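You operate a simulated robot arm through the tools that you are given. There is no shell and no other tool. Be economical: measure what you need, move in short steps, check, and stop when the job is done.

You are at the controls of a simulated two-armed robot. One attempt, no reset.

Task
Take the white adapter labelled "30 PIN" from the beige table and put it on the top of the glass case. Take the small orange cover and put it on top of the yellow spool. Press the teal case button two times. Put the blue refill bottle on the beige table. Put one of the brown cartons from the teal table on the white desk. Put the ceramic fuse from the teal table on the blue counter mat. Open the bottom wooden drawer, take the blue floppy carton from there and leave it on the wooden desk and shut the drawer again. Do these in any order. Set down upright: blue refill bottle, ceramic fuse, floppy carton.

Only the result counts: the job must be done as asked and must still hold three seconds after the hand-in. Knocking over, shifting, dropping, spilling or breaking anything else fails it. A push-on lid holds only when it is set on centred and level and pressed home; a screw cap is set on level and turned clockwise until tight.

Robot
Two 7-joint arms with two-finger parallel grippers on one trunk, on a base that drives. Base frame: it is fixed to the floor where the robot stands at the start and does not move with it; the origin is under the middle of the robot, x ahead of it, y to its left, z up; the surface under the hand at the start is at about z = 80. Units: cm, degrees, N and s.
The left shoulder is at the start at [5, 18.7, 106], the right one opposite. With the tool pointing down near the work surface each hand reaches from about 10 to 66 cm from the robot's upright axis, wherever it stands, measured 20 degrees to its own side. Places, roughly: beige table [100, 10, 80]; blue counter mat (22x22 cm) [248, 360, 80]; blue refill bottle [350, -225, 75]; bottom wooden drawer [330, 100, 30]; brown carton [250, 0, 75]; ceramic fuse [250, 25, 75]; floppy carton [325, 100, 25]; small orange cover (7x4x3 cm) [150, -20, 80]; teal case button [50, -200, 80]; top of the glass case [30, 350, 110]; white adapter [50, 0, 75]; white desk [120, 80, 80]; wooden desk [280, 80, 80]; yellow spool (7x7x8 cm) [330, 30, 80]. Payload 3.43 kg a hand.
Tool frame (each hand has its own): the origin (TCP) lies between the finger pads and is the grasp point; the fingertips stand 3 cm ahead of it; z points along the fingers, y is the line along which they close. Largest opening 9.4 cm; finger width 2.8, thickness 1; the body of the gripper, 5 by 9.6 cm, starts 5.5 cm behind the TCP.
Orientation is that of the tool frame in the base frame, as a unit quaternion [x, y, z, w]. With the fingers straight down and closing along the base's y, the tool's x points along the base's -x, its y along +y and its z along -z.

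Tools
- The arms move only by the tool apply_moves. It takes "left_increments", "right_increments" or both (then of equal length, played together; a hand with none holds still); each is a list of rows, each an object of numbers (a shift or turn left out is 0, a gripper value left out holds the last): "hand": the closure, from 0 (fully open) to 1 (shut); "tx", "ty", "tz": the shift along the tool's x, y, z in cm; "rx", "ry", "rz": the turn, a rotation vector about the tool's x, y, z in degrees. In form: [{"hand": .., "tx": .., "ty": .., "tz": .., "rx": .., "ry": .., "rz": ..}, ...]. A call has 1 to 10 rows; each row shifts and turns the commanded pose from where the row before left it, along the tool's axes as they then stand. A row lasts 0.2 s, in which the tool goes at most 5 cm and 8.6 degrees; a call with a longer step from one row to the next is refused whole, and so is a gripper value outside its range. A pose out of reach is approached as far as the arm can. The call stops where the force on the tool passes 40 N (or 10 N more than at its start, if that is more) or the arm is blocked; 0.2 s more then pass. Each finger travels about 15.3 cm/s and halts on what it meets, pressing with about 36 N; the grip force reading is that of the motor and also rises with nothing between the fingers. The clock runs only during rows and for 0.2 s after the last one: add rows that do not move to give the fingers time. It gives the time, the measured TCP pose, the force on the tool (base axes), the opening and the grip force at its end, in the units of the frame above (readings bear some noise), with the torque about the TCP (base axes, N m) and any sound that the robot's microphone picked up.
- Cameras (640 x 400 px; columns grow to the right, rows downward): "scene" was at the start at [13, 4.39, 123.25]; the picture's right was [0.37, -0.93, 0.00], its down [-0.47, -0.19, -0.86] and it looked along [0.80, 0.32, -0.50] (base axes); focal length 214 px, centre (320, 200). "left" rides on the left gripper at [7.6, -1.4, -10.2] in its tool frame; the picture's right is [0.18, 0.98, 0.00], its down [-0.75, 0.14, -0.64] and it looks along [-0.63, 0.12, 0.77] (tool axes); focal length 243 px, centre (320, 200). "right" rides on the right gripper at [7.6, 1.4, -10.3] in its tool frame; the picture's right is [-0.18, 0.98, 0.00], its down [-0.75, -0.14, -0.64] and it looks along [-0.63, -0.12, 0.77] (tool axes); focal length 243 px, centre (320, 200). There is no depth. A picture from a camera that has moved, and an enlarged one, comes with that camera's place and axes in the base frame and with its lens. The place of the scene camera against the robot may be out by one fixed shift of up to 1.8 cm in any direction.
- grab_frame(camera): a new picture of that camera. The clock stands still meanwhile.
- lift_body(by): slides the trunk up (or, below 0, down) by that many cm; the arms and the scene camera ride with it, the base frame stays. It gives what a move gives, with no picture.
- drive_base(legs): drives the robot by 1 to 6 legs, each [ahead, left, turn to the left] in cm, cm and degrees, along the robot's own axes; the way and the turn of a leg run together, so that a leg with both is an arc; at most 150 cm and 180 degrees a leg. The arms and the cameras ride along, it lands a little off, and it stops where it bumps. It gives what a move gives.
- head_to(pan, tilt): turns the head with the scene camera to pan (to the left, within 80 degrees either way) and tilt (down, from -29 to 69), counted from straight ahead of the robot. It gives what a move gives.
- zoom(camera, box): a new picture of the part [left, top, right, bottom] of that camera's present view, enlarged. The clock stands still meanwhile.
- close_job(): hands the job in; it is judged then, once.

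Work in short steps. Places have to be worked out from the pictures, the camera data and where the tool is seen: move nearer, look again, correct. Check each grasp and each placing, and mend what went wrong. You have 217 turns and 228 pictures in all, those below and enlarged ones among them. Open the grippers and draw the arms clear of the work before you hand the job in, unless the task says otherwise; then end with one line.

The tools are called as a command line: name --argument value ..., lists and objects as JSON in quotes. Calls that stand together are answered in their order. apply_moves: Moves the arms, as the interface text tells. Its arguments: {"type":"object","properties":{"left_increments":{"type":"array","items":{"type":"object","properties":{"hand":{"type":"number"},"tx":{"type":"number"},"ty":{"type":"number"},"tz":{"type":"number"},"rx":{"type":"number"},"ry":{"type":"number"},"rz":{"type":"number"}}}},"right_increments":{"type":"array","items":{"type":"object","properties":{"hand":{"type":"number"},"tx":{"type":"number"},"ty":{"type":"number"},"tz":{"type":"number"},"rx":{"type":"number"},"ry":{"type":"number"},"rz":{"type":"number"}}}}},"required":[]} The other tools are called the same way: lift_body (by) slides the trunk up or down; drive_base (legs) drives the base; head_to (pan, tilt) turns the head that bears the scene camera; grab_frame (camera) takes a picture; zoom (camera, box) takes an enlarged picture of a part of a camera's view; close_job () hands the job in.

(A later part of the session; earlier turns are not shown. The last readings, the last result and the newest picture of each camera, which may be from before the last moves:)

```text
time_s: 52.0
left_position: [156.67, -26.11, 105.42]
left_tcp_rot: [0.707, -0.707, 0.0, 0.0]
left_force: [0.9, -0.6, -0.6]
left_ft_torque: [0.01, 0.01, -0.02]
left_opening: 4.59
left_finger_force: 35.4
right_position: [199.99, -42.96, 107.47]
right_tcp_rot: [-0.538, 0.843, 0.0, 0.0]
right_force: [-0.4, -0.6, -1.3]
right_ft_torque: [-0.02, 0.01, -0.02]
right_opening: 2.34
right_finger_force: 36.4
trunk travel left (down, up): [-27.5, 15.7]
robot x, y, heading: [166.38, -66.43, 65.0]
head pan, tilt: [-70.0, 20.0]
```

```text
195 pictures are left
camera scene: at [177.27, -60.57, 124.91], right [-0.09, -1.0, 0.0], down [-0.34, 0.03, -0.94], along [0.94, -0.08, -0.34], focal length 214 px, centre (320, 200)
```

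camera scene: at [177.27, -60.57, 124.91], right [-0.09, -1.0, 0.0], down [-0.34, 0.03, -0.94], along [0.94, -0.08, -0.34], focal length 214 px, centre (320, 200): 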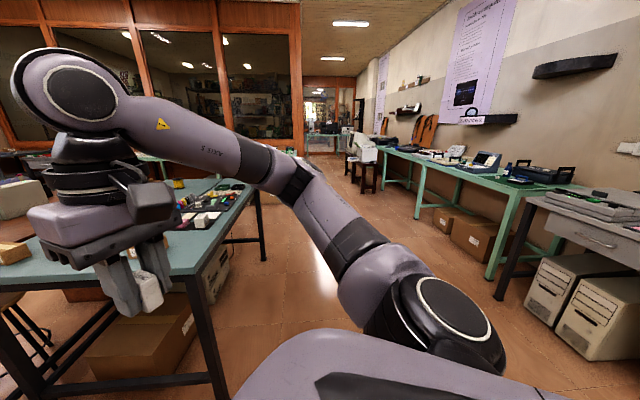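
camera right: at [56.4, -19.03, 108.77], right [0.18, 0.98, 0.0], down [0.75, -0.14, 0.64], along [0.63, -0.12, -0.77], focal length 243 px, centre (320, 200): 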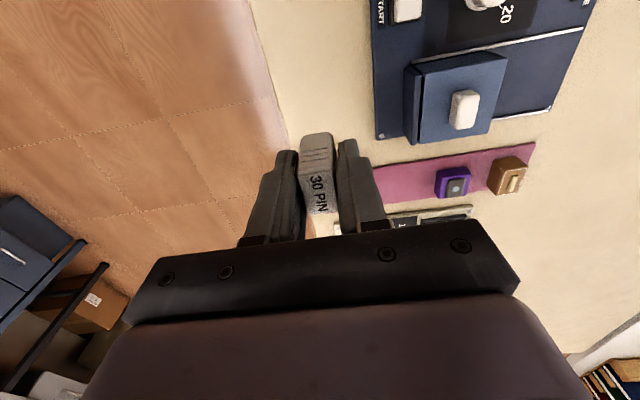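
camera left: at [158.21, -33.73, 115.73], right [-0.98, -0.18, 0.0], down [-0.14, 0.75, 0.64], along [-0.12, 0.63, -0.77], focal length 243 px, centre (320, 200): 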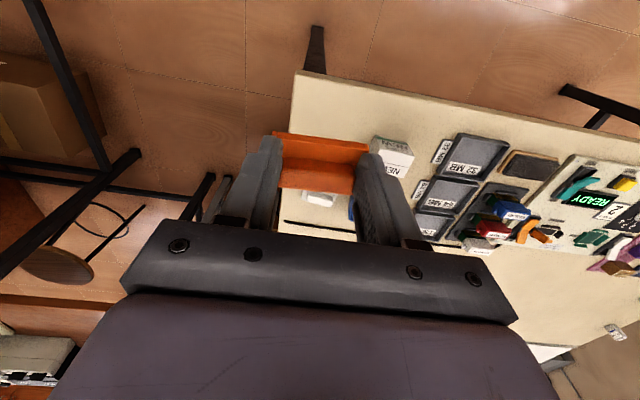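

Cover held. Teal table spans x≈235–340, y from -27; the spool is near [331,27] at its far side. I drive round to the far side.

drive_base --legs '[[0, 0, -65], [0, -22, 0], [150, 0, 0], [75, 0, 0], [0, 0, 90]]'

head_to --pan 30 --tilt 20

grab_frame --camera "scene"

```text
time_s: 71.8
left_position: [362.91, -46.07, 105.5]
left_tcp_rot: [0.865, -0.502, 0.0, 0.001]
left_force: [1.2, 0.5, -0.4]
left_ft_torque: [0.02, 0.01, 0.01]
left_opening: 4.6
left_finger_force: 36.0
right_position: [408.86, -39.17, 107.52]
right_tcp_rot: [0.736, -0.677, -0.001, 0.0]
right_force: [-0.3, -1.1, -1.3]
right_ft_torque: [0.0, 0.01, 0.01]
right_opening: 2.34
right_finger_force: 35.9
trunk travel left (down, up): [-27.5, 15.7]
robot x, y, heading: [391.42, -76.2, 94.7]
head pan, tilt: [-70.0, 20.0]
```

```text
time_s: 73.6
left_position: [363.01, -45.89, 105.54]
left_tcp_rot: [0.865, -0.502, 0.0, -0.001]
left_force: [0.3, -0.6, 0.9]
left_ft_torque: [0.01, 0.01, 0.0]
left_opening: 4.6
left_finger_force: 35.8
right_position: [408.84, -39.17, 107.35]
right_tcp_rot: [0.736, -0.677, 0.0, 0.0]
right_force: [-0.1, 0.6, 0.3]
right_ft_torque: [0.0, 0.0, 0.04]
right_opening: 2.32
right_finger_force: 36.2
trunk travel left (down, up): [-27.5, 15.7]
robot x, y, heading: [391.66, -75.76, 94.8]
head pan, tilt: [30.0, 20.0]
```

```text
194 pictures are left
camera scene: at [384.48, -61.22, 124.91], right [0.82, 0.57, 0.0], down [0.2, -0.28, -0.94], along [-0.54, 0.77, -0.34], focal length 214 px, centre (320, 200)
```

scene: 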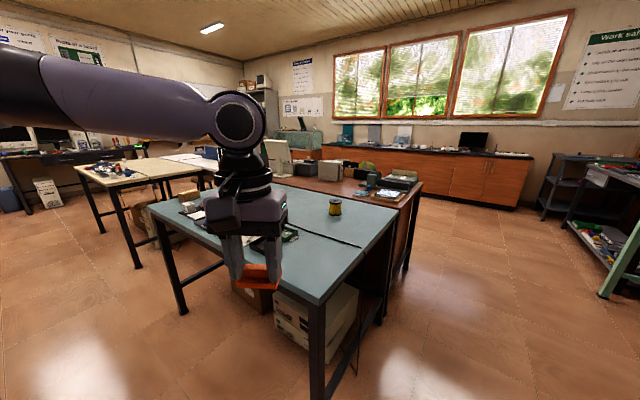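

Spool ≈[332,27], 26 cm in from the far edge (x≈358). I check the robot's own footprint by looking down.

head_to --pan 0 --tilt 69

grab_frame --camera "scene"

```text
time_s: 74.8
left_position: [362.84, -46.05, 105.47]
left_tcp_rot: [0.865, -0.502, 0.0, 0.0]
left_force: [0.2, 0.3, 0.5]
left_ft_torque: [-0.01, 0.0, 0.02]
left_opening: 4.64
left_finger_force: 35.9
right_position: [408.84, -39.23, 107.43]
right_tcp_rot: [0.736, -0.677, 0.0, 0.0]
right_force: [0.2, 0.3, -0.2]
right_ft_torque: [0.01, -0.02, -0.01]
right_opening: 2.35
right_finger_force: 36.3
trunk travel left (down, up): [-27.5, 15.7]
robot x, y, heading: [391.5, -75.61, 94.9]
head pan, tilt: [0.0, 68.8]
```

```text
193 pictures are left
camera scene: at [389.32, -63.3, 118.16], right [1.0, 0.08, 0.0], down [0.08, -0.93, -0.36], along [-0.03, 0.36, -0.93], focal length 214 px, centre (320, 200)
```

scene: 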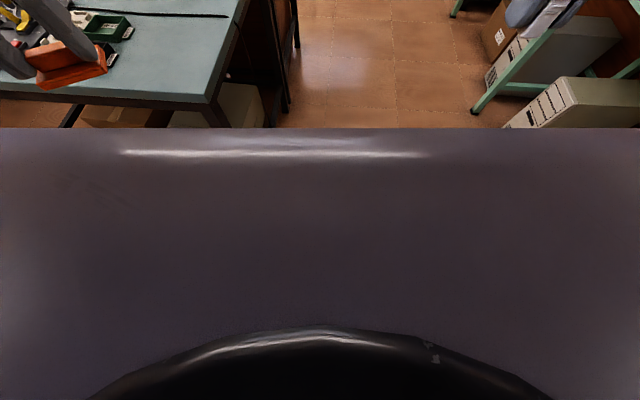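

I drive alongside the far edge at about x=391 to y≈27, then turn to heading ~145 so the spool lies on the left hand's side.

drive_base --legs '[[103, -9, 0], [0, 0, 50]]'

head_to --pan 30 --tilt 30

grab_frame --camera "scene"

grab_frame --camera "left"

```text
time_s: 79.6
left_position: [362.35, 52.81, 105.44]
left_tcp_rot: [0.868, -0.496, -0.001, 0.0]
left_force: [0.6, -0.4, -0.6]
left_ft_torque: [0.04, 0.01, 0.02]
left_opening: 4.61
left_finger_force: 35.2
right_position: [408.1, 60.4, 107.43]
right_tcp_rot: [0.74, -0.673, 0.001, 0.0]
right_force: [0.1, -0.4, -0.1]
right_ft_torque: [0.05, 0.01, 0.01]
right_opening: 2.34
right_finger_force: 36.1
trunk travel left (down, up): [-27.5, 15.7]
robot x, y, heading: [390.98, 23.83, 95.5]
head pan, tilt: [0.0, 68.8]
stopped in leg 1: the robot was blocked; the commanded pose is now the measured one
```

```text
time_s: 80.7
left_position: [362.25, 52.86, 105.42]
left_tcp_rot: [0.868, -0.496, 0.0, 0.0]
left_force: [-0.9, 0.0, 0.2]
left_ft_torque: [-0.01, -0.01, 0.0]
left_opening: 4.61
left_finger_force: 36.1
right_position: [407.97, 60.33, 107.48]
right_tcp_rot: [0.741, -0.672, 0.001, -0.001]
right_force: [0.2, -0.5, -0.6]
right_ft_torque: [0.04, -0.03, -0.01]
right_opening: 2.36
right_finger_force: 35.1
trunk travel left (down, up): [-27.5, 15.7]
robot x, y, heading: [391.47, 23.68, 95.8]
head pan, tilt: [30.0, 30.0]
```

```text
192 pictures are left
camera scene: at [384.17, 37.73, 123.29], right [0.81, 0.58, 0.0], down [0.29, -0.41, -0.87], along [-0.5, 0.7, -0.5], focal length 214 px, centre (320, 200)
```

scene: 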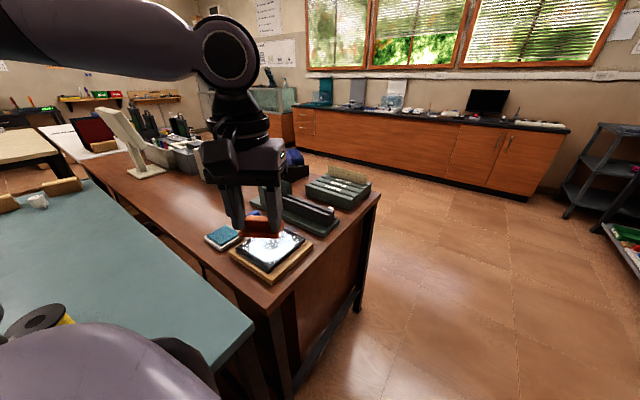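

```text
191 pictures are left
camera left: at [367.41, 47.06, 115.71], right [-0.75, -0.66, 0.0], down [-0.5, 0.58, 0.64], along [-0.42, 0.48, -0.77], focal length 243 px, centre (320, 200)
```

left: 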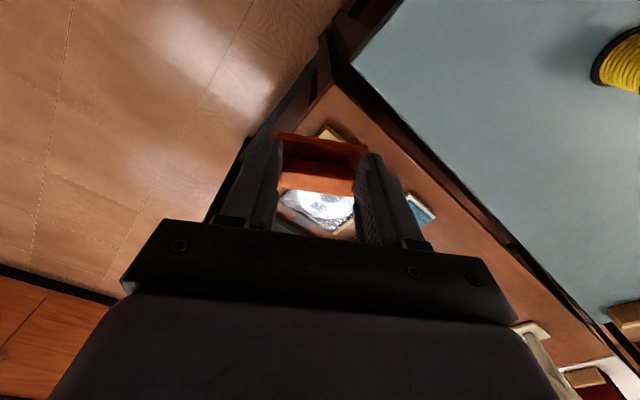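

Blocked at the very end, probably the robot's side touching the table edge (x≈360). I sidestep right 6 cm and check the spool.

drive_base --legs '[[0, -6, 0]]'

drive_base --legs '[[0, 0, 50]]'

head_to --pan 20 --tilt 45

grab_frame --camera "scene"

```text
time_s: 81.9
left_position: [368.25, 53.44, 105.5]
left_tcp_rot: [0.868, -0.497, 0.0, 0.0]
left_force: [0.2, 0.5, 0.2]
left_ft_torque: [0.01, 0.01, -0.01]
left_opening: 4.6
left_finger_force: 36.0
right_position: [414.15, 60.88, 107.41]
right_tcp_rot: [0.74, -0.673, 0.0, 0.001]
right_force: [-0.1, -1.2, -0.8]
right_ft_torque: [0.01, 0.0, -0.02]
right_opening: 2.35
right_finger_force: 36.2
trunk travel left (down, up): [-27.5, 15.7]
robot x, y, heading: [397.35, 24.19, 95.4]
head pan, tilt: [30.0, 30.0]
```

```text
time_s: 84.6
left_position: [356.16, 20.34, 105.52]
left_tcp_rot: [0.997, -0.078, 0.0, 0.0]
left_force: [-0.3, -0.6, 0.9]
left_ft_torque: [0.02, -0.03, -0.01]
left_opening: 4.61
left_finger_force: 35.5
right_position: [379.41, 60.53, 107.52]
right_tcp_rot: [0.957, -0.29, 0.001, 0.0]
right_force: [-0.7, 0.1, -0.4]
right_ft_torque: [0.02, 0.0, 0.02]
right_opening: 2.34
right_finger_force: 36.3
trunk travel left (down, up): [-27.5, 15.7]
robot x, y, heading: [397.6, 24.19, 146.5]
head pan, tilt: [30.0, 30.0]
```

```text
time_s: 85.3
left_position: [356.11, 20.21, 105.55]
left_tcp_rot: [0.997, -0.078, 0.0, 0.0]
left_force: [0.2, -0.9, -0.9]
left_ft_torque: [0.03, 0.0, -0.02]
left_opening: 4.6
left_finger_force: 35.5
right_position: [379.39, 60.48, 107.45]
right_tcp_rot: [0.957, -0.291, 0.001, 0.0]
right_force: [0.1, -0.4, 0.2]
right_ft_torque: [0.0, 0.02, 0.01]
right_opening: 2.32
right_finger_force: 36.2
trunk travel left (down, up): [-27.5, 15.7]
robot x, y, heading: [397.08, 23.85, 146.5]
head pan, tilt: [20.0, 45.0]
```

```text
190 pictures are left
camera scene: at [383.25, 30.32, 121.05], right [0.24, 0.97, 0.0], down [0.69, -0.17, -0.71], along [-0.69, 0.17, -0.71], focal length 214 px, centre (320, 200)
```

scene: 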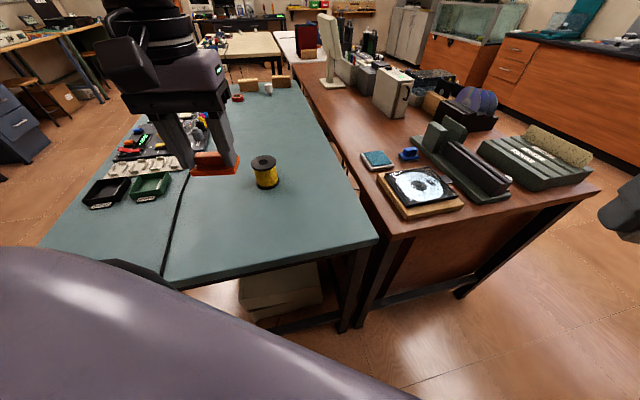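

Spool stands at about [334.4,28.5]. I move the left hand toward it at height and look with the wrist camera.

apply_moves --left_increments '[{"tx": -4, "ty": -1.5}, {"tx": -4, "ty": -1.5}, {"tx": -4, "ty": -1.8}, {"tx": -3}, {}]'

grab_frame --camera "left"

```text
time_s: 86.5
left_position: [342.06, 27.32, 105.55]
left_tcp_rot: [0.997, -0.077, 0.0, 0.0]
left_force: [0.0, -0.4, 0.5]
left_ft_torque: [-0.05, 0.0, 0.01]
left_opening: 4.63
left_finger_force: 36.0
right_position: [379.39, 60.51, 107.49]
right_tcp_rot: [0.957, -0.29, 0.0, -0.001]
right_force: [0.1, -0.6, -1.0]
right_ft_torque: [0.01, -0.02, 0.04]
right_opening: 2.36
right_finger_force: 36.2
trunk travel left (down, up): [-27.5, 15.7]
robot x, y, heading: [397.34, 24.47, 146.5]
head pan, tilt: [20.0, 45.0]
```

```text
189 pictures are left
camera left: at [349.93, 27.55, 115.8], right [0.03, -1.0, 0.0], down [-0.77, -0.02, 0.64], along [-0.64, -0.02, -0.77], focal length 243 px, centre (320, 200)
```

left: 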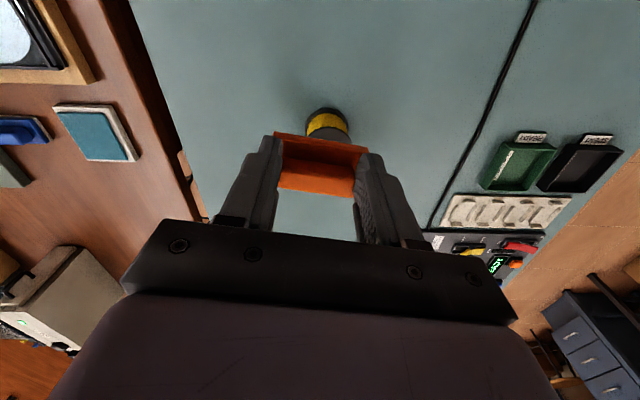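

zoom --camera "left" --box '[270, 90, 390, 170]'

zoom --camera "scene" --box '[160, 90, 320, 220]'

```text
5.00 times, centred on (330, 130) of left
camera zoom: at [349.93, 27.55, 115.8], right [0.03, -1.0, 0.0], down [-0.77, -0.02, 0.64], along [-0.64, -0.02, -0.77], focal length 1213 px, centre (270, 550)
```

zoom: 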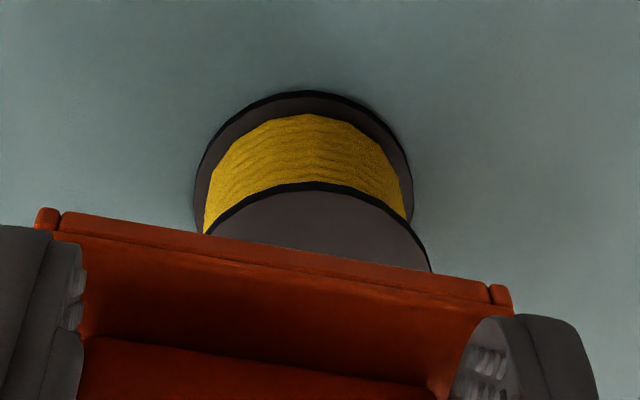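

```text
3.08 times, centred on (240, 155) of scene
camera zoom: at [383.26, 30.32, 121.04], right [0.24, 0.97, 0.0], down [0.69, -0.17, -0.71], along [-0.69, 0.17, -0.71], focal length 660 px, centre (566, 338)
```

zoom: 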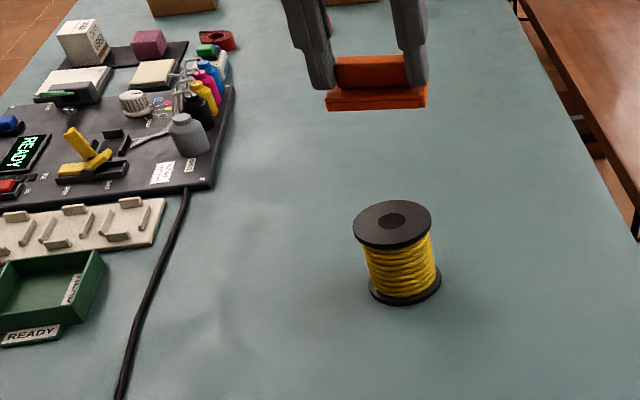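

I need the spool's height and distance; I retreat the hand 9 cm for a parallax view.

apply_moves --left_increments '[{"tx": 4.5}, {"tx": 4.5}, {}]'

zoom --camera "left" --box '[250, 80, 410, 180]'

```text
time_s: 87.3
left_position: [351.02, 26.02, 105.57]
left_tcp_rot: [0.997, -0.076, 0.0, 0.0]
left_force: [-0.8, 0.7, -0.1]
left_ft_torque: [-0.02, -0.01, 0.02]
left_opening: 4.61
left_finger_force: 35.6
right_position: [379.38, 60.58, 107.47]
right_tcp_rot: [0.957, -0.29, 0.0, -0.001]
right_force: [0.2, -1.0, -0.6]
right_ft_torque: [0.0, -0.01, 0.02]
right_opening: 2.34
right_finger_force: 35.9
trunk travel left (down, up): [-27.5, 15.7]
robot x, y, heading: [397.42, 24.11, 146.1]
head pan, tilt: [20.0, 45.0]
```

```text
4.00 times, centred on (330, 130) of left
camera zoom: at [358.9, 26.29, 115.82], right [0.03, -1.0, 0.0], down [-0.77, -0.02, 0.64], along [-0.64, -0.02, -0.77], focal length 970 px, centre (280, 480)
```

zoom: 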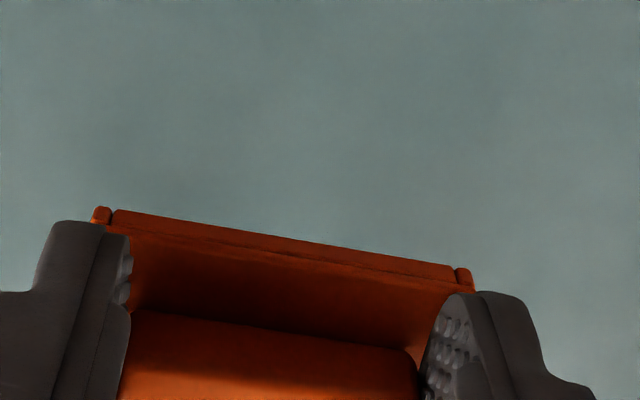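

apply_moves --left_increments '[{"tx": -4.5}, {"tx": -4.5}, {"tx": -4}, {"tx": -2, "tz": -1}, {}]'

zoom --camera "left" --box '[250, 20, 410, 180]'

```text
time_s: 88.5
left_position: [336.22, 28.19, 106.33]
left_tcp_rot: [0.997, -0.078, 0.0, 0.0]
left_force: [-0.7, -0.2, 0.5]
left_ft_torque: [-0.01, 0.03, -0.02]
left_opening: 4.6
left_finger_force: 36.3
right_position: [379.48, 60.44, 107.47]
right_tcp_rot: [0.957, -0.29, 0.0, 0.0]
right_force: [0.1, 0.7, -0.5]
right_ft_torque: [0.0, 0.0, 0.02]
right_opening: 2.36
right_finger_force: 35.8
trunk travel left (down, up): [-27.5, 15.7]
robot x, y, heading: [397.07, 24.08, 146.2]
head pan, tilt: [20.0, 45.0]
```

```text
2.50 times, centred on (330, 100) of left
camera zoom: at [344.03, 28.5, 116.65], right [0.03, -1.0, 0.0], down [-0.77, -0.02, 0.64], along [-0.64, -0.02, -0.77], focal length 606 px, centre (295, 450)
```

zoom: 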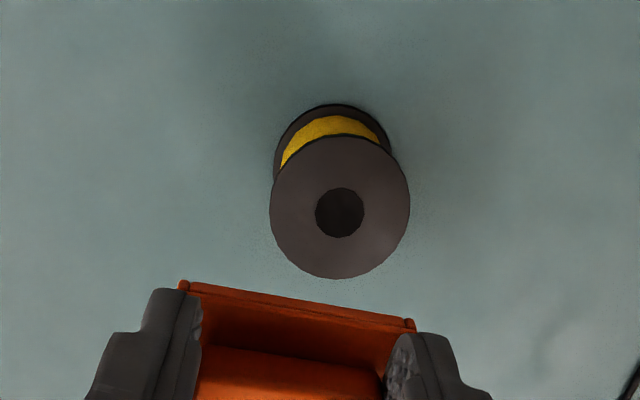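

Spool centre ≈[334.0,26.0], top z≈86.5. I align the cover over it and descend to 1.5 cm above.

apply_moves --left_increments '[{"tx": -1.8, "ty": 2.5}, {"tz": 4}, {"tz": 4}, {"tz": 4}, {"tz": 1}, {}]'

grab_frame --camera "left"

zoom --camera "scene" --box '[180, 80, 340, 210]'

```text
time_s: 89.9
left_position: [333.93, 25.95, 93.32]
left_tcp_rot: [0.997, -0.078, 0.0, 0.0]
left_force: [1.0, 0.2, 0.6]
left_ft_torque: [-0.03, 0.0, 0.03]
left_opening: 4.63
left_finger_force: 36.3
right_position: [379.5, 60.53, 107.44]
right_tcp_rot: [0.957, -0.292, 0.0, -0.001]
right_force: [0.0, -0.8, -1.0]
right_ft_torque: [-0.01, -0.01, 0.04]
right_opening: 2.33
right_finger_force: 35.9
trunk travel left (down, up): [-27.5, 15.7]
robot x, y, heading: [397.78, 24.13, 146.0]
head pan, tilt: [20.0, 45.0]
```

```text
184 pictures are left
camera left: at [341.81, 26.34, 103.71], right [0.03, -1.0, 0.0], down [-0.77, -0.02, 0.64], along [-0.64, -0.02, -0.77], focal length 243 px, centre (320, 200)
```

left: 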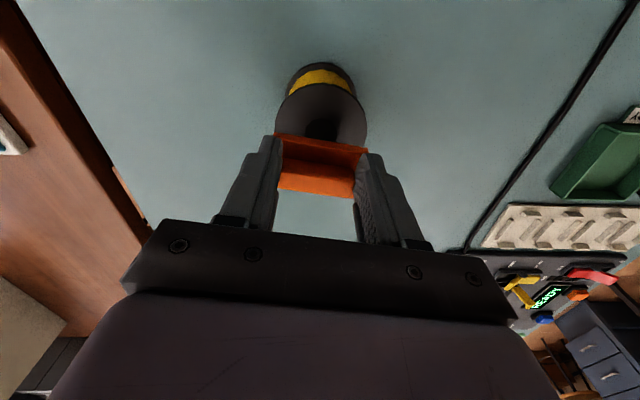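

```text
3.08 times, centred on (260, 145) of scene
camera zoom: at [383.25, 30.33, 121.04], right [0.24, 0.97, 0.0], down [0.69, -0.17, -0.71], along [-0.69, 0.17, -0.71], focal length 660 px, centre (505, 369)
```

zoom: 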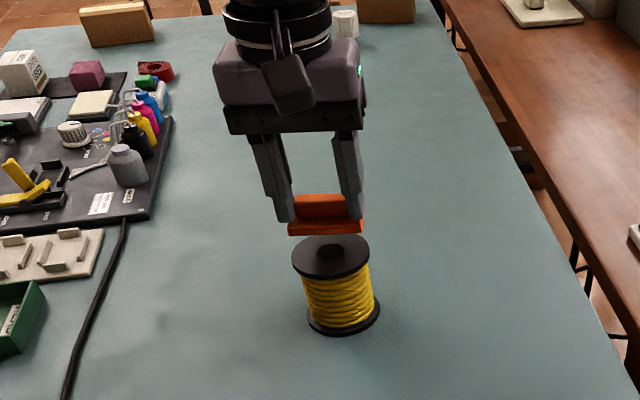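

Alignment looks good. I lower in small steps until contact.

apply_moves --left_increments '[{"tz": 1.2}, {"tz": 0.5}, {"tz": 0.3}, {}]'

zoom --camera "left" --box '[240, 50, 400, 210]'

zoom --camera "scene" --box '[220, 120, 300, 200]'

```text
time_s: 90.9
left_position: [333.98, 26.12, 91.45]
left_tcp_rot: [0.997, -0.078, 0.0, 0.0]
left_force: [-0.2, 0.5, 0.0]
left_ft_torque: [-0.02, -0.01, 0.01]
left_opening: 4.63
left_finger_force: 35.9
right_position: [379.38, 60.51, 107.39]
right_tcp_rot: [0.957, -0.29, 0.0, 0.0]
right_force: [0.1, 0.6, 0.2]
right_ft_torque: [-0.02, -0.04, 0.0]
right_opening: 2.34
right_finger_force: 36.1
trunk travel left (down, up): [-27.5, 15.7]
robot x, y, heading: [397.32, 24.42, 146.2]
head pan, tilt: [20.0, 45.0]
```

```text
2.50 times, centred on (320, 130) of left
camera zoom: at [341.87, 26.35, 101.7], right [0.03, -1.0, 0.0], down [-0.77, -0.02, 0.64], along [-0.64, -0.02, -0.77], focal length 606 px, centre (320, 375)
```

zoom: 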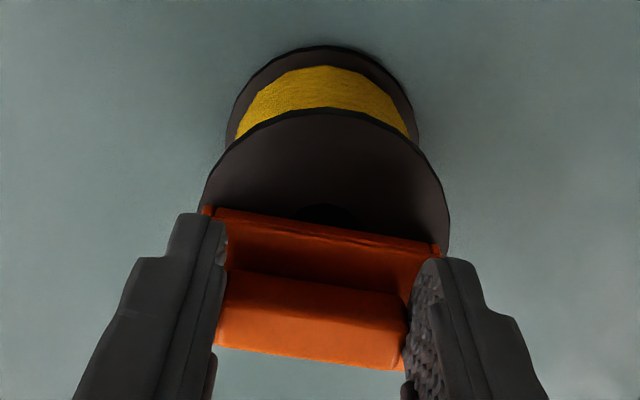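

```text
5.00 times, centred on (260, 160) of scene
camera zoom: at [383.25, 30.33, 121.04], right [0.24, 0.97, 0.0], down [0.69, -0.17, -0.71], along [-0.69, 0.17, -0.71], focal length 1072 px, centre (620, 400)
```

zoom: 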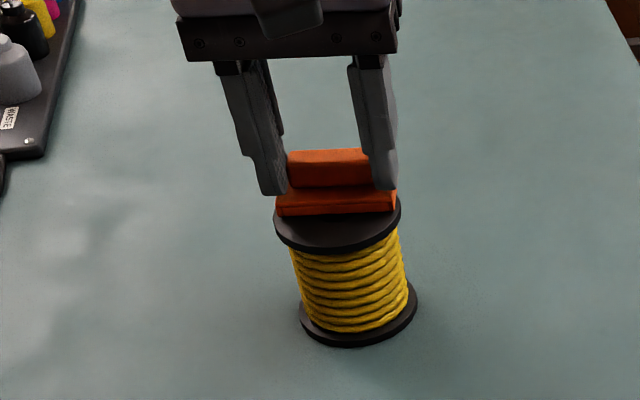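

The plate sits ~0.9 cm too far from me relative to the spool's centre; I shift back 0.9 and lower to contact.

apply_moves --left_increments '[{"tx": 0.9}, {"tz": 0.2}, {"tz": 0.2}, {}]'

zoom --camera "scene" --box '[220, 120, 300, 200]'

```text
time_s: 91.9
left_position: [335.02, 25.83, 91.27]
left_tcp_rot: [0.997, -0.077, -0.002, -0.001]
left_force: [0.9, -4.8, 16.5]
left_ft_torque: [-0.3, -0.19, -0.03]
left_opening: 4.62
left_finger_force: 36.3
right_position: [379.6, 60.38, 107.45]
right_tcp_rot: [0.957, -0.291, 0.0, -0.001]
right_force: [-0.5, 0.1, -0.4]
right_ft_torque: [0.01, 0.0, -0.01]
right_opening: 2.33
right_finger_force: 36.0
trunk travel left (down, up): [-27.5, 15.7]
robot x, y, heading: [397.07, 23.97, 146.2]
head pan, tilt: [20.0, 45.0]
```

```text
5.00 times, centred on (260, 160) of scene
camera zoom: at [383.39, 30.27, 121.09], right [0.24, 0.97, 0.0], down [0.69, -0.17, -0.71], along [-0.69, 0.17, -0.71], focal length 1072 px, centre (620, 400)
```

zoom: 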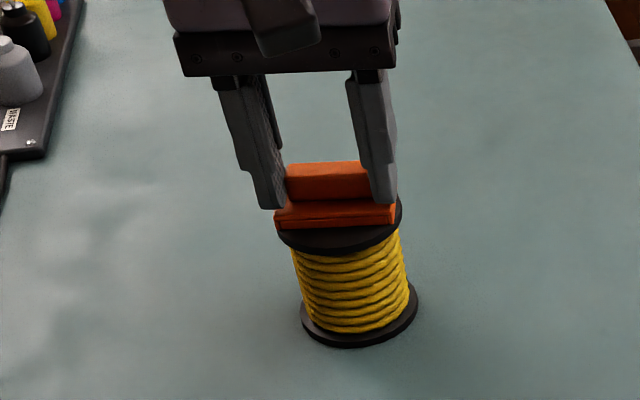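

Contact (16 N) and centred. Release: relieve slightly, open, and rise straight up.

apply_moves --left_increments '[{"tz": -0.15}, {"hand": 0.45}, {"hand": 0.3}, {"hand": 0.3}, {"tz": -2}, {"tz": -4}, {"tz": -4}, {}]'

grab_frame --camera "left"

zoom --camera "scene" --box '[200, 100, 320, 220]'

```text
time_s: 93.7
left_position: [334.87, 25.94, 101.45]
left_tcp_rot: [0.997, -0.078, 0.0, 0.0]
left_force: [-0.3, 0.2, 0.4]
left_ft_torque: [0.02, 0.02, 0.02]
left_opening: 6.59
left_finger_force: 0.1
right_position: [379.54, 60.38, 107.3]
right_tcp_rot: [0.957, -0.291, 0.0, 0.0]
right_force: [0.4, -0.6, -0.6]
right_ft_torque: [0.01, 0.0, -0.02]
right_opening: 2.35
right_finger_force: 35.8
trunk travel left (down, up): [-27.5, 15.7]
robot x, y, heading: [397.09, 23.91, 146.3]
head pan, tilt: [20.0, 45.0]
```

```text
179 pictures are left
camera left: at [342.77, 26.17, 111.64], right [0.03, -1.0, 0.0], down [-0.77, -0.02, 0.64], along [-0.64, -0.02, -0.77], focal length 243 px, centre (320, 200)
```

left: 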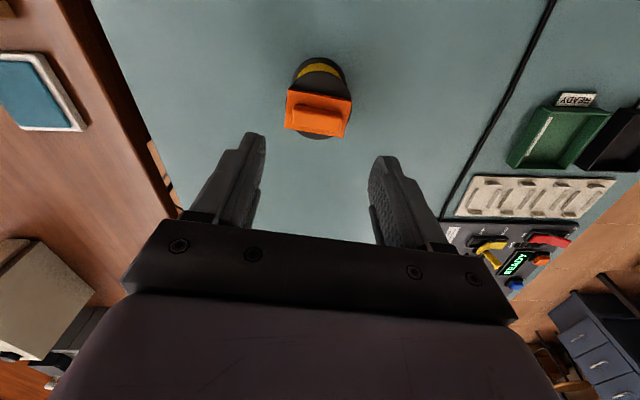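

```text
3.33 times, centred on (260, 160) of scene
camera zoom: at [383.24, 30.32, 121.04], right [0.24, 0.97, 0.0], down [0.69, -0.17, -0.71], along [-0.69, 0.17, -0.71], focal length 715 px, centre (520, 333)
```

zoom: 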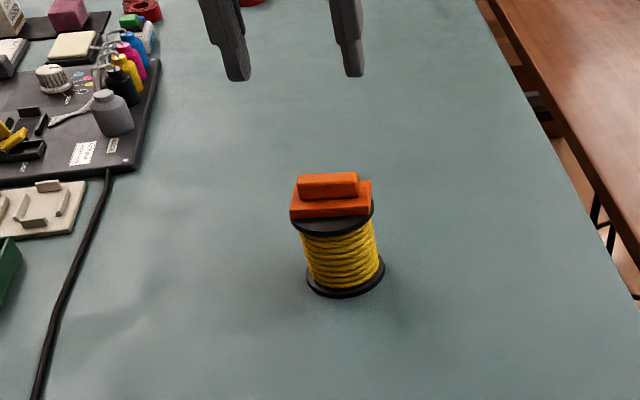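

Cover placed. Now I tuck the left arm in and drive toward the end of the wooden desk to find its drawers.

apply_moves --left_increments '[{"tx": 4, "tz": -2}, {"tx": 4, "tz": -2}, {"tx": 4}, {"tx": 4}, {"tx": 4}]'

drive_base --legs '[[0, 0, -51], [0, -12, 0], [125, 0, 0], [0, 0, 85]]'

head_to --pan 30 --tilt 30

grab_frame --camera "scene"

```text
time_s: 94.9
left_position: [354.77, 22.75, 105.47]
left_tcp_rot: [0.997, -0.078, 0.0, 0.0]
left_force: [0.3, 0.5, 0.1]
left_ft_torque: [0.03, 0.01, 0.03]
left_opening: 6.57
left_finger_force: 0.0
right_position: [379.41, 60.42, 107.38]
right_tcp_rot: [0.957, -0.29, 0.0, 0.0]
right_force: [-0.5, -0.3, -0.2]
right_ft_torque: [0.0, -0.05, 0.01]
right_opening: 2.35
right_finger_force: 35.2
trunk travel left (down, up): [-27.5, 15.7]
robot x, y, heading: [397.36, 24.33, 146.2]
head pan, tilt: [20.0, 45.0]
```

```text
time_s: 108.4
left_position: [364.46, 122.58, 105.24]
left_tcp_rot: [0.975, 0.221, 0.0, -0.001]
left_force: [1.0, -0.1, -0.3]
left_ft_torque: [0.02, 0.02, -0.01]
left_opening: 6.59
left_finger_force: 0.0
right_position: [363.69, 167.67, 107.52]
right_tcp_rot: [1.0, 0.006, 0.0, 0.0]
right_force: [-0.3, -0.3, -1.0]
right_ft_torque: [0.04, 0.02, 0.0]
right_opening: 2.34
right_finger_force: 35.8
trunk travel left (down, up): [-27.5, 15.7]
robot x, y, heading: [398.7, 147.76, -179.2]
head pan, tilt: [20.0, 45.0]
```

```text
time_s: 109.2
left_position: [364.54, 122.55, 105.35]
left_tcp_rot: [0.975, 0.221, 0.0, 0.0]
left_force: [0.2, -0.1, 0.1]
left_ft_torque: [0.02, -0.01, 0.04]
left_opening: 6.56
left_finger_force: 0.0
right_position: [363.65, 167.78, 107.46]
right_tcp_rot: [1.0, 0.005, 0.0, 0.0]
right_force: [0.7, -0.3, -0.8]
right_ft_torque: [-0.04, 0.0, 0.02]
right_opening: 2.34
right_finger_force: 36.1
trunk travel left (down, up): [-27.5, 15.7]
robot x, y, heading: [398.73, 147.67, -179.4]
head pan, tilt: [30.0, 30.0]
```

```text
177 pictures are left
camera scene: at [384.03, 144.0, 123.29], right [-0.51, 0.86, 0.0], down [0.43, 0.25, -0.87], along [-0.75, -0.44, -0.5], focal length 214 px, centre (320, 200)
```

scene: 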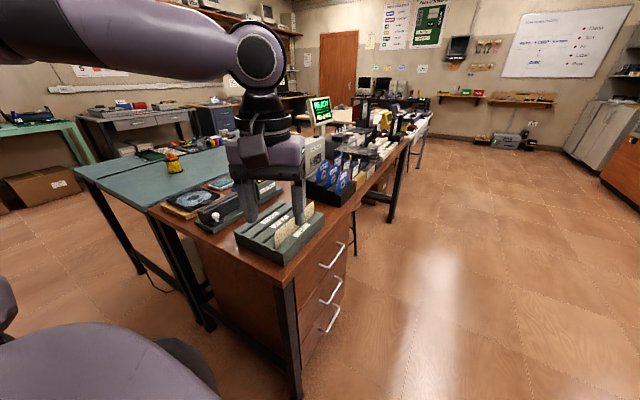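

The drawers face +y at the desk's end. Zoom to see handles and surroundings.

zoom --camera "scene" --box '[240, 210, 400, 390]'

zoom --camera "scene" --box '[140, 120, 460, 260]'

```text
2.22 times, centred on (320, 300) of scene
camera zoom: at [384.03, 144.0, 123.29], right [-0.51, 0.86, 0.0], down [0.43, 0.25, -0.87], along [-0.75, -0.44, -0.5], focal length 477 px, centre (320, -22)
```

zoom: 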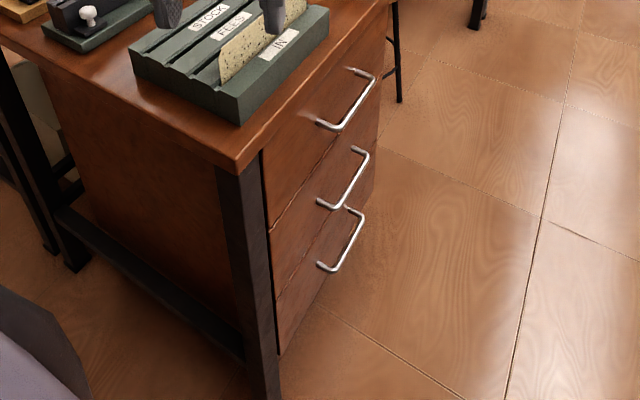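

```text
2.00 times, centred on (300, 190) of scene
camera zoom: at [384.03, 144.0, 123.29], right [-0.51, 0.86, 0.0], down [0.43, 0.25, -0.87], along [-0.75, -0.44, -0.5], focal length 429 px, centre (360, 220)
```

zoom: 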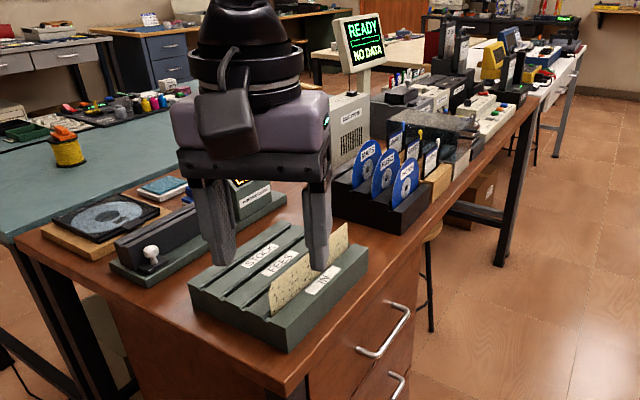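

Handles are horizontal bars; bottom one about [336,121,~33]. I drive to stand in front of the drawers facing -y, with them on my left.

drive_base --legs '[[0, -43, 0], [92, 0, 0], [0, 0, 89]]'

head_to --pan 25 --tilt 45

grab_frame --camera "scene"

```text
time_s: 121.7
left_position: [329.07, 154.98, 105.37]
left_tcp_rot: [0.555, 0.832, 0.0, 0.0]
left_force: [0.6, -0.3, 0.5]
left_ft_torque: [0.02, -0.02, 0.03]
left_opening: 6.6
left_finger_force: 0.2
right_position: [284.11, 156.4, 107.5]
right_tcp_rot: [0.721, 0.693, 0.0, 0.0]
right_force: [0.5, 0.4, -0.1]
right_ft_torque: [-0.05, -0.04, -0.01]
right_opening: 2.35
right_finger_force: 36.1
trunk travel left (down, up): [-27.5, 15.7]
robot x, y, heading: [305.94, 190.5, -92.3]
head pan, tilt: [30.0, 30.0]
```

```text
time_s: 122.5
left_position: [329.2, 154.94, 105.49]
left_tcp_rot: [0.555, 0.832, -0.001, 0.001]
left_force: [0.2, -0.3, 0.4]
left_ft_torque: [0.02, 0.03, 0.01]
left_opening: 6.6
left_finger_force: 0.0
right_position: [284.08, 156.47, 107.49]
right_tcp_rot: [0.721, 0.693, 0.0, 0.0]
right_force: [0.5, 0.0, -1.2]
right_ft_torque: [-0.01, -0.02, -0.01]
right_opening: 2.35
right_finger_force: 36.2
trunk travel left (down, up): [-27.5, 15.7]
robot x, y, heading: [305.8, 190.74, -92.3]
head pan, tilt: [25.0, 45.0]
```

```text
174 pictures are left
camera scene: at [307.51, 178.26, 121.05], right [-0.92, -0.39, 0.0], down [-0.27, 0.65, -0.71], along [0.27, -0.65, -0.71], focal length 214 px, centre (320, 200)
```

scene: 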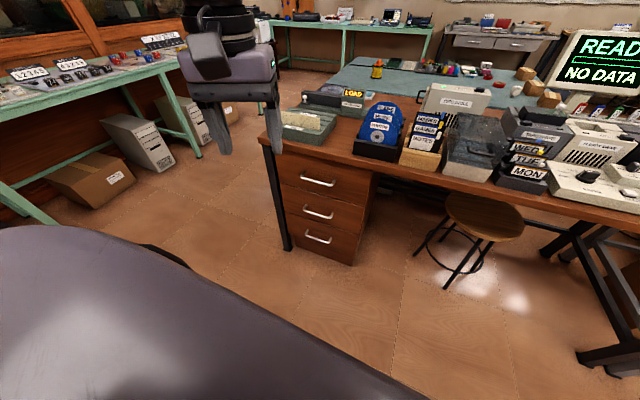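

Bottom handle ≈[332,121,32]. I lower the trunk fully, then reorient the left tool so it closes in the vertical plane and points forward-down.

lift_body --by -27

apply_moves --left_increments '[{"rz": -8.4}, {"rz": -8.4}, {"rz": -8.4}, {"rz": -8.4}, {"rz": -8.4}, {"rz": -8.4}, {"rz": -8.4}, {"rz": -8.4}]'

apply_moves --left_increments '[{"rx": 8.4}, {"rx": 8.4}, {"rx": 8.4}, {"rx": 8.4}, {"rx": 8.4}, {"rx": 8.4}]'

grab_frame --camera "scene"

```text
time_s: 125.3
left_position: [329.0, 154.92, 78.5]
left_tcp_rot: [0.555, 0.832, 0.0, 0.0]
left_force: [-0.7, 0.3, -0.2]
left_ft_torque: [-0.01, -0.02, 0.02]
left_opening: 6.6
left_finger_force: 0.1
right_position: [284.14, 156.39, 80.31]
right_tcp_rot: [0.721, 0.693, -0.001, -0.001]
right_force: [-1.5, 0.1, -0.7]
right_ft_torque: [-0.04, 0.03, 0.0]
right_opening: 2.34
right_finger_force: 35.9
trunk travel left (down, up): [-0.5, 42.7]
robot x, y, heading: [305.87, 190.72, -92.2]
head pan, tilt: [25.0, 45.0]
```

```text
time_s: 127.1
left_position: [329.17, 154.98, 78.41]
left_tcp_rot: [-0.001, 1.0, 0.0, 0.0]
left_force: [0.2, -0.2, 0.1]
left_ft_torque: [0.01, 0.01, -0.01]
left_opening: 6.59
left_finger_force: 0.1
right_position: [284.07, 156.47, 80.41]
right_tcp_rot: [0.721, 0.693, 0.0, 0.0]
right_force: [0.1, -0.1, -1.3]
right_ft_torque: [0.01, -0.02, 0.02]
right_opening: 2.32
right_finger_force: 36.1
trunk travel left (down, up): [-0.5, 42.7]
robot x, y, heading: [305.88, 190.82, -92.4]
head pan, tilt: [25.0, 45.0]
```

```text
time_s: 128.5
left_position: [329.16, 152.81, 80.59]
left_tcp_rot: [0.002, 0.905, -0.424, -0.001]
left_force: [-0.1, 0.3, -0.3]
left_ft_torque: [-0.01, 0.02, 0.01]
left_opening: 6.59
left_finger_force: 0.1
left hand out of reach, approached as far as the arm can: row 6
right_position: [284.0, 156.41, 80.44]
right_tcp_rot: [0.721, 0.693, 0.0, 0.0]
right_force: [0.0, -1.0, -0.9]
right_ft_torque: [0.01, 0.02, 0.0]
right_opening: 2.33
right_finger_force: 36.0
trunk travel left (down, up): [-0.5, 42.7]
robot x, y, heading: [305.63, 190.64, -92.3]
head pan, tilt: [25.0, 45.0]
```

```text
173 pictures are left
camera scene: at [307.49, 178.25, 94.04], right [-0.92, -0.39, 0.0], down [-0.27, 0.65, -0.71], along [0.27, -0.65, -0.71], focal length 214 px, centre (320, 200)
```

scene: 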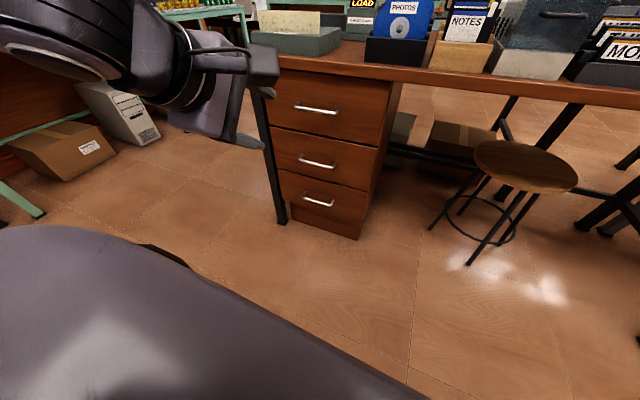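

Handle estimates: y≈119.5, z≈30, x≈332. I bring the left hand down and forward in steps.

apply_moves --left_increments '[{"tx": -0.5, "ty": 2.6, "tz": 4}, {"tx": -0.5, "ty": 2.6, "tz": 4}, {"tx": -0.5, "ty": 2.6, "tz": 4}, {"tx": -0.5, "ty": 2.6, "tz": 4}, {"tx": -0.5, "ty": 2.6, "tz": 4}, {}]'

grab_frame --camera "left"

grab_frame --camera "scene"

```text
time_s: 129.9
left_position: [334.07, 145.31, 63.36]
left_tcp_rot: [0.003, 0.905, -0.425, -0.001]
left_force: [0.1, 0.1, 0.0]
left_ft_torque: [0.05, 0.0, 0.0]
left_opening: 6.58
left_finger_force: 0.1
left hand out of reach, approached as far as the arm can: row 1, 2, 4, 5
right_position: [284.05, 156.36, 80.42]
right_tcp_rot: [0.721, 0.693, 0.0, 0.0]
right_force: [-0.4, -0.5, -0.1]
right_ft_torque: [-0.01, -0.06, 0.01]
right_opening: 2.34
right_finger_force: 36.1
trunk travel left (down, up): [-0.5, 42.7]
robot x, y, heading: [305.61, 190.62, -92.5]
head pan, tilt: [25.0, 45.0]
```

```text
172 pictures are left
camera left: at [326.62, 152.36, 71.02], right [-0.18, 0.63, -0.76], down [0.76, 0.58, 0.3], along [0.63, -0.52, -0.58], focal length 243 px, centre (320, 200)
```

left: 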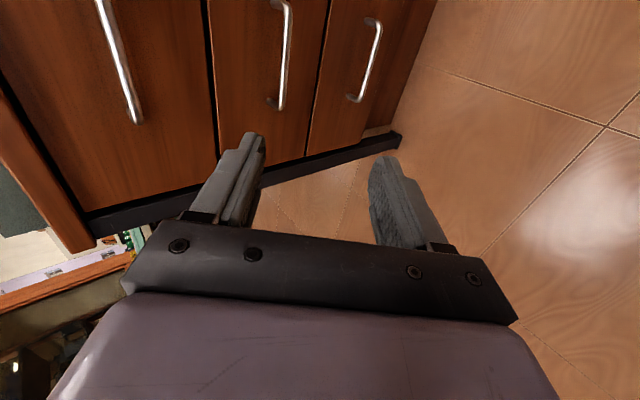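

```text
171 pictures are left
camera scene: at [307.51, 178.26, 94.04], right [-0.92, -0.39, 0.0], down [-0.27, 0.65, -0.71], along [0.27, -0.65, -0.71], focal length 214 px, centre (320, 200)
```

scene: 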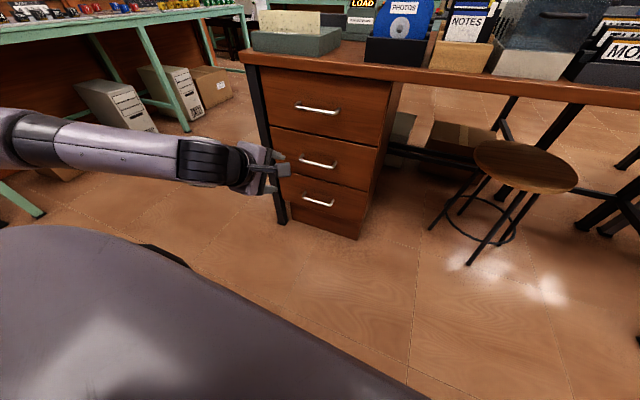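

The handle is too far (70 cm ahead). I pull the hand back, drive ~20 cm closer with a small right turn so the handle sits ~45° to my left.

apply_moves --left_increments '[{"tz": -4}, {"tz": -4}, {"tz": -4}, {}]'

drive_base --legs '[[19, 2, 0], [0, 0, -14]]'

grab_frame --camera "left"

```text
time_s: 130.9
left_position: [335.34, 149.08, 71.92]
left_tcp_rot: [0.002, 0.905, -0.426, -0.002]
left_force: [0.0, 0.4, -0.4]
left_ft_torque: [0.02, 0.03, -0.04]
left_opening: 6.58
left_finger_force: 0.0
left hand out of reach, approached as far as the arm can: row 1, 2, 3
right_position: [284.14, 156.46, 80.49]
right_tcp_rot: [0.721, 0.693, 0.001, 0.0]
right_force: [0.5, 0.1, 0.2]
right_ft_torque: [0.01, -0.01, 0.01]
right_opening: 2.32
right_finger_force: 35.9
trunk travel left (down, up): [-0.5, 42.7]
robot x, y, heading: [305.86, 190.44, -92.3]
head pan, tilt: [25.0, 45.0]
```

```text
time_s: 133.3
left_position: [325.65, 124.02, 71.91]
left_tcp_rot: [0.113, 0.898, -0.422, -0.053]
left_force: [-0.5, 0.2, -1.2]
left_ft_torque: [-0.01, -0.03, 0.0]
left_opening: 6.58
left_finger_force: 0.1
right_position: [277.59, 143.58, 80.41]
right_tcp_rot: [0.8, 0.599, 0.0, 0.0]
right_force: [0.1, 0.5, 0.1]
right_ft_torque: [0.01, 0.03, -0.03]
right_opening: 2.34
right_finger_force: 36.3
trunk travel left (down, up): [-0.5, 42.7]
robot x, y, heading: [306.93, 171.11, -106.7]
head pan, tilt: [25.0, 45.0]
```

```text
170 pictures are left
camera left: at [320.02, 132.69, 79.61], right [-0.02, 0.65, -0.76], down [0.87, 0.38, 0.3], along [0.48, -0.65, -0.58], focal length 243 px, centre (320, 200)
```

left: 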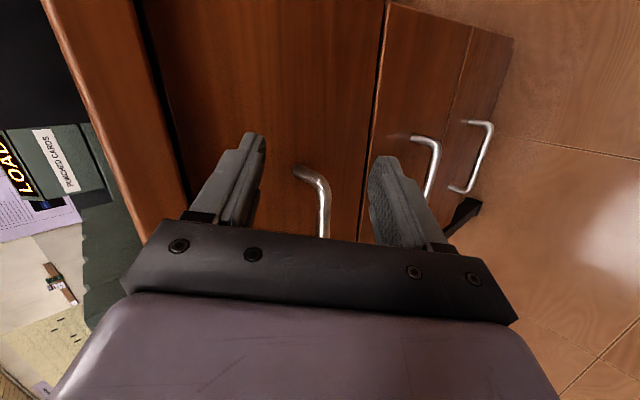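

The hand is close to the top handle; I move it back and down (mostly along tool +y), then yaw it square to the drawer.

apply_moves --left_increments '[{"tx": -0.7, "ty": 3.7}, {"tx": -0.7, "ty": 3.7}, {"tx": -0.7, "ty": 3.7}, {"tx": -0.7, "ty": 3.9}, {"ry": -5.5, "rz": -4.6}, {"ry": -5.5, "rz": -4.6}, {}]'

grab_frame --camera "left"

grab_frame --camera "scene"

```text
time_s: 134.0
left_position: [327.81, 123.44, 67.35]
left_tcp_rot: [0.126, 0.885, -0.444, -0.061]
left_force: [-0.4, 4.2, 16.8]
left_ft_torque: [-0.8, 0.01, -0.24]
left_opening: 7.26
left_finger_force: 5.7
left hand out of reach, approached as far as the arm can: row 1, 2, 3
right_position: [277.71, 143.6, 80.47]
right_tcp_rot: [0.8, 0.6, 0.0, 0.001]
right_force: [-0.2, -0.4, -0.4]
right_ft_torque: [0.02, 0.02, -0.03]
right_opening: 2.33
right_finger_force: 36.0
trunk travel left (down, up): [-0.5, 42.7]
robot x, y, heading: [307.53, 171.36, -106.2]
head pan, tilt: [25.0, 45.0]
stopped in row 3 (left hand): the force on the tool passed its limit at 50 N (the readings are from after the stop); the commanded pose is now the measured one
```

```text
169 pictures are left
camera left: at [322.59, 132.72, 74.62], right [-0.01, 0.62, -0.79], down [0.89, 0.37, 0.28], along [0.46, -0.7, -0.55], focal length 243 px, centre (320, 200)
```

left: 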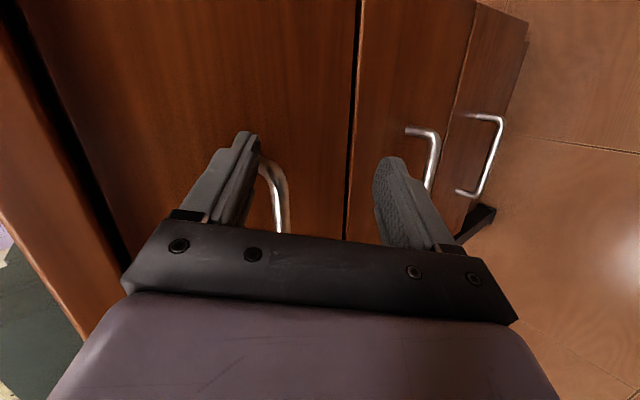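

```text
168 pictures are left
camera scene: at [305.33, 158.93, 94.09], right [-0.99, -0.15, 0.0], down [-0.11, 0.7, -0.71], along [0.11, -0.7, -0.71], focal length 214 px, centre (320, 200)
```

scene: 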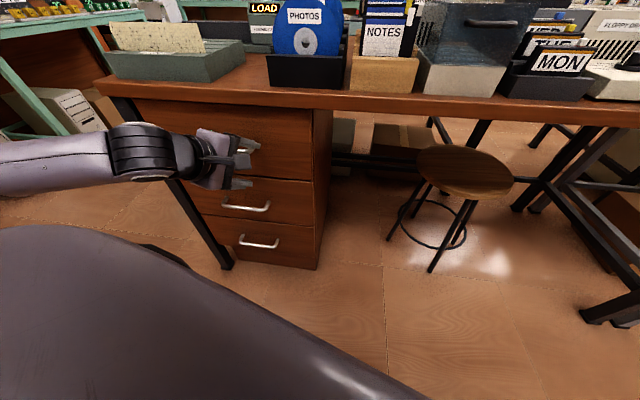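

The upper finger pressed on the top handle. I relieve upward and back the base off 15 cm to clear it.

apply_moves --left_increments '[{"ty": -0.8, "tz": -0.7}, {"tz": -1}, {}]'

drive_base --legs '[[-15, 0, 0]]'

grab_frame --camera "scene"

```text
time_s: 134.8
left_position: [328.39, 123.34, 68.68]
left_tcp_rot: [0.123, 0.889, -0.436, -0.061]
left_force: [-0.3, 0.2, -0.1]
left_ft_torque: [0.01, 0.01, -0.04]
left_opening: 6.57
left_finger_force: 0.1
left hand out of reach, approached as far as the arm can: row 2
right_position: [277.6, 143.63, 80.47]
right_tcp_rot: [0.801, 0.599, 0.0, 0.0]
right_force: [0.2, 0.7, -0.5]
right_ft_torque: [0.02, 0.02, 0.01]
right_opening: 2.33
right_finger_force: 35.8
trunk travel left (down, up): [-0.5, 42.7]
robot x, y, heading: [306.9, 171.32, -106.3]
head pan, tilt: [25.0, 45.0]
```

```text
time_s: 136.2
left_position: [332.49, 137.87, 68.67]
left_tcp_rot: [0.125, 0.889, -0.437, -0.06]
left_force: [-0.1, -0.7, 0.2]
left_ft_torque: [-0.03, -0.03, 0.02]
left_opening: 6.57
left_finger_force: 0.0
right_position: [281.87, 158.23, 80.45]
right_tcp_rot: [0.801, 0.599, 0.0, 0.0]
right_force: [0.3, 0.0, -0.4]
right_ft_torque: [0.02, 0.0, 0.01]
right_opening: 2.34
right_finger_force: 35.9
trunk travel left (down, up): [-0.5, 42.7]
robot x, y, heading: [310.96, 185.98, -106.3]
head pan, tilt: [25.0, 45.0]
```

```text
167 pictures are left
camera scene: at [309.64, 173.35, 94.04], right [-0.99, -0.15, 0.0], down [-0.11, 0.7, -0.71], along [0.11, -0.7, -0.71], focal length 214 px, centre (320, 200)
```

scene: 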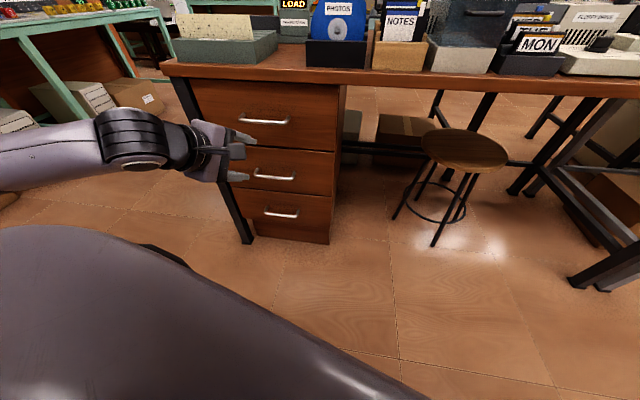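

Clear now, nothing disturbed. I reduce the tilt to ~33° and test going lower in free space.

apply_moves --left_increments '[{"rx": -8.5}, {"rx": -8.5}, {"ty": 2, "tz": 3.3}, {"ty": 2, "tz": 3.3}, {"ty": 2, "tz": 3.3}, {"ty": 2, "tz": 3.3}, {"ty": 2, "tz": 3.3}, {}]'

grab_frame --camera "scene"

```text
time_s: 138.0
left_position: [332.8, 136.61, 50.19]
left_tcp_rot: [0.133, 0.944, -0.298, -0.041]
left_force: [0.0, -0.5, 0.1]
left_ft_torque: [-0.03, 0.02, -0.01]
left_opening: 6.58
left_finger_force: 0.0
left hand out of reach, approached as far as the arm can: row 7
right_position: [281.97, 158.16, 80.39]
right_tcp_rot: [0.8, 0.599, 0.0, 0.0]
right_force: [0.4, -0.4, -0.3]
right_ft_torque: [-0.01, -0.02, -0.01]
right_opening: 2.33
right_finger_force: 35.6
trunk travel left (down, up): [-0.5, 42.7]
robot x, y, heading: [311.39, 186.22, -106.3]
head pan, tilt: [25.0, 45.0]
```

```text
166 pictures are left
camera scene: at [309.65, 173.35, 94.04], right [-0.99, -0.15, 0.0], down [-0.11, 0.7, -0.71], along [0.11, -0.7, -0.71], focal length 214 px, centre (320, 200)
```

scene: 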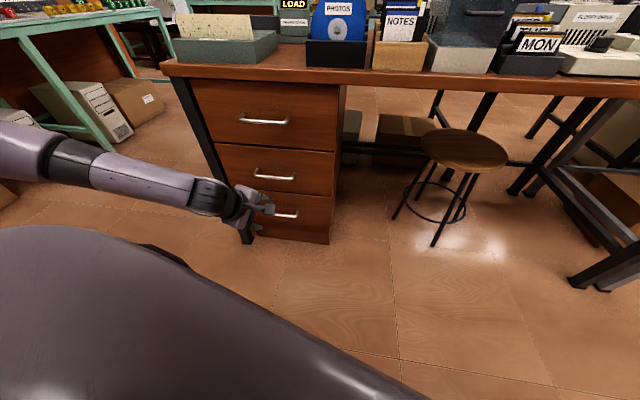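

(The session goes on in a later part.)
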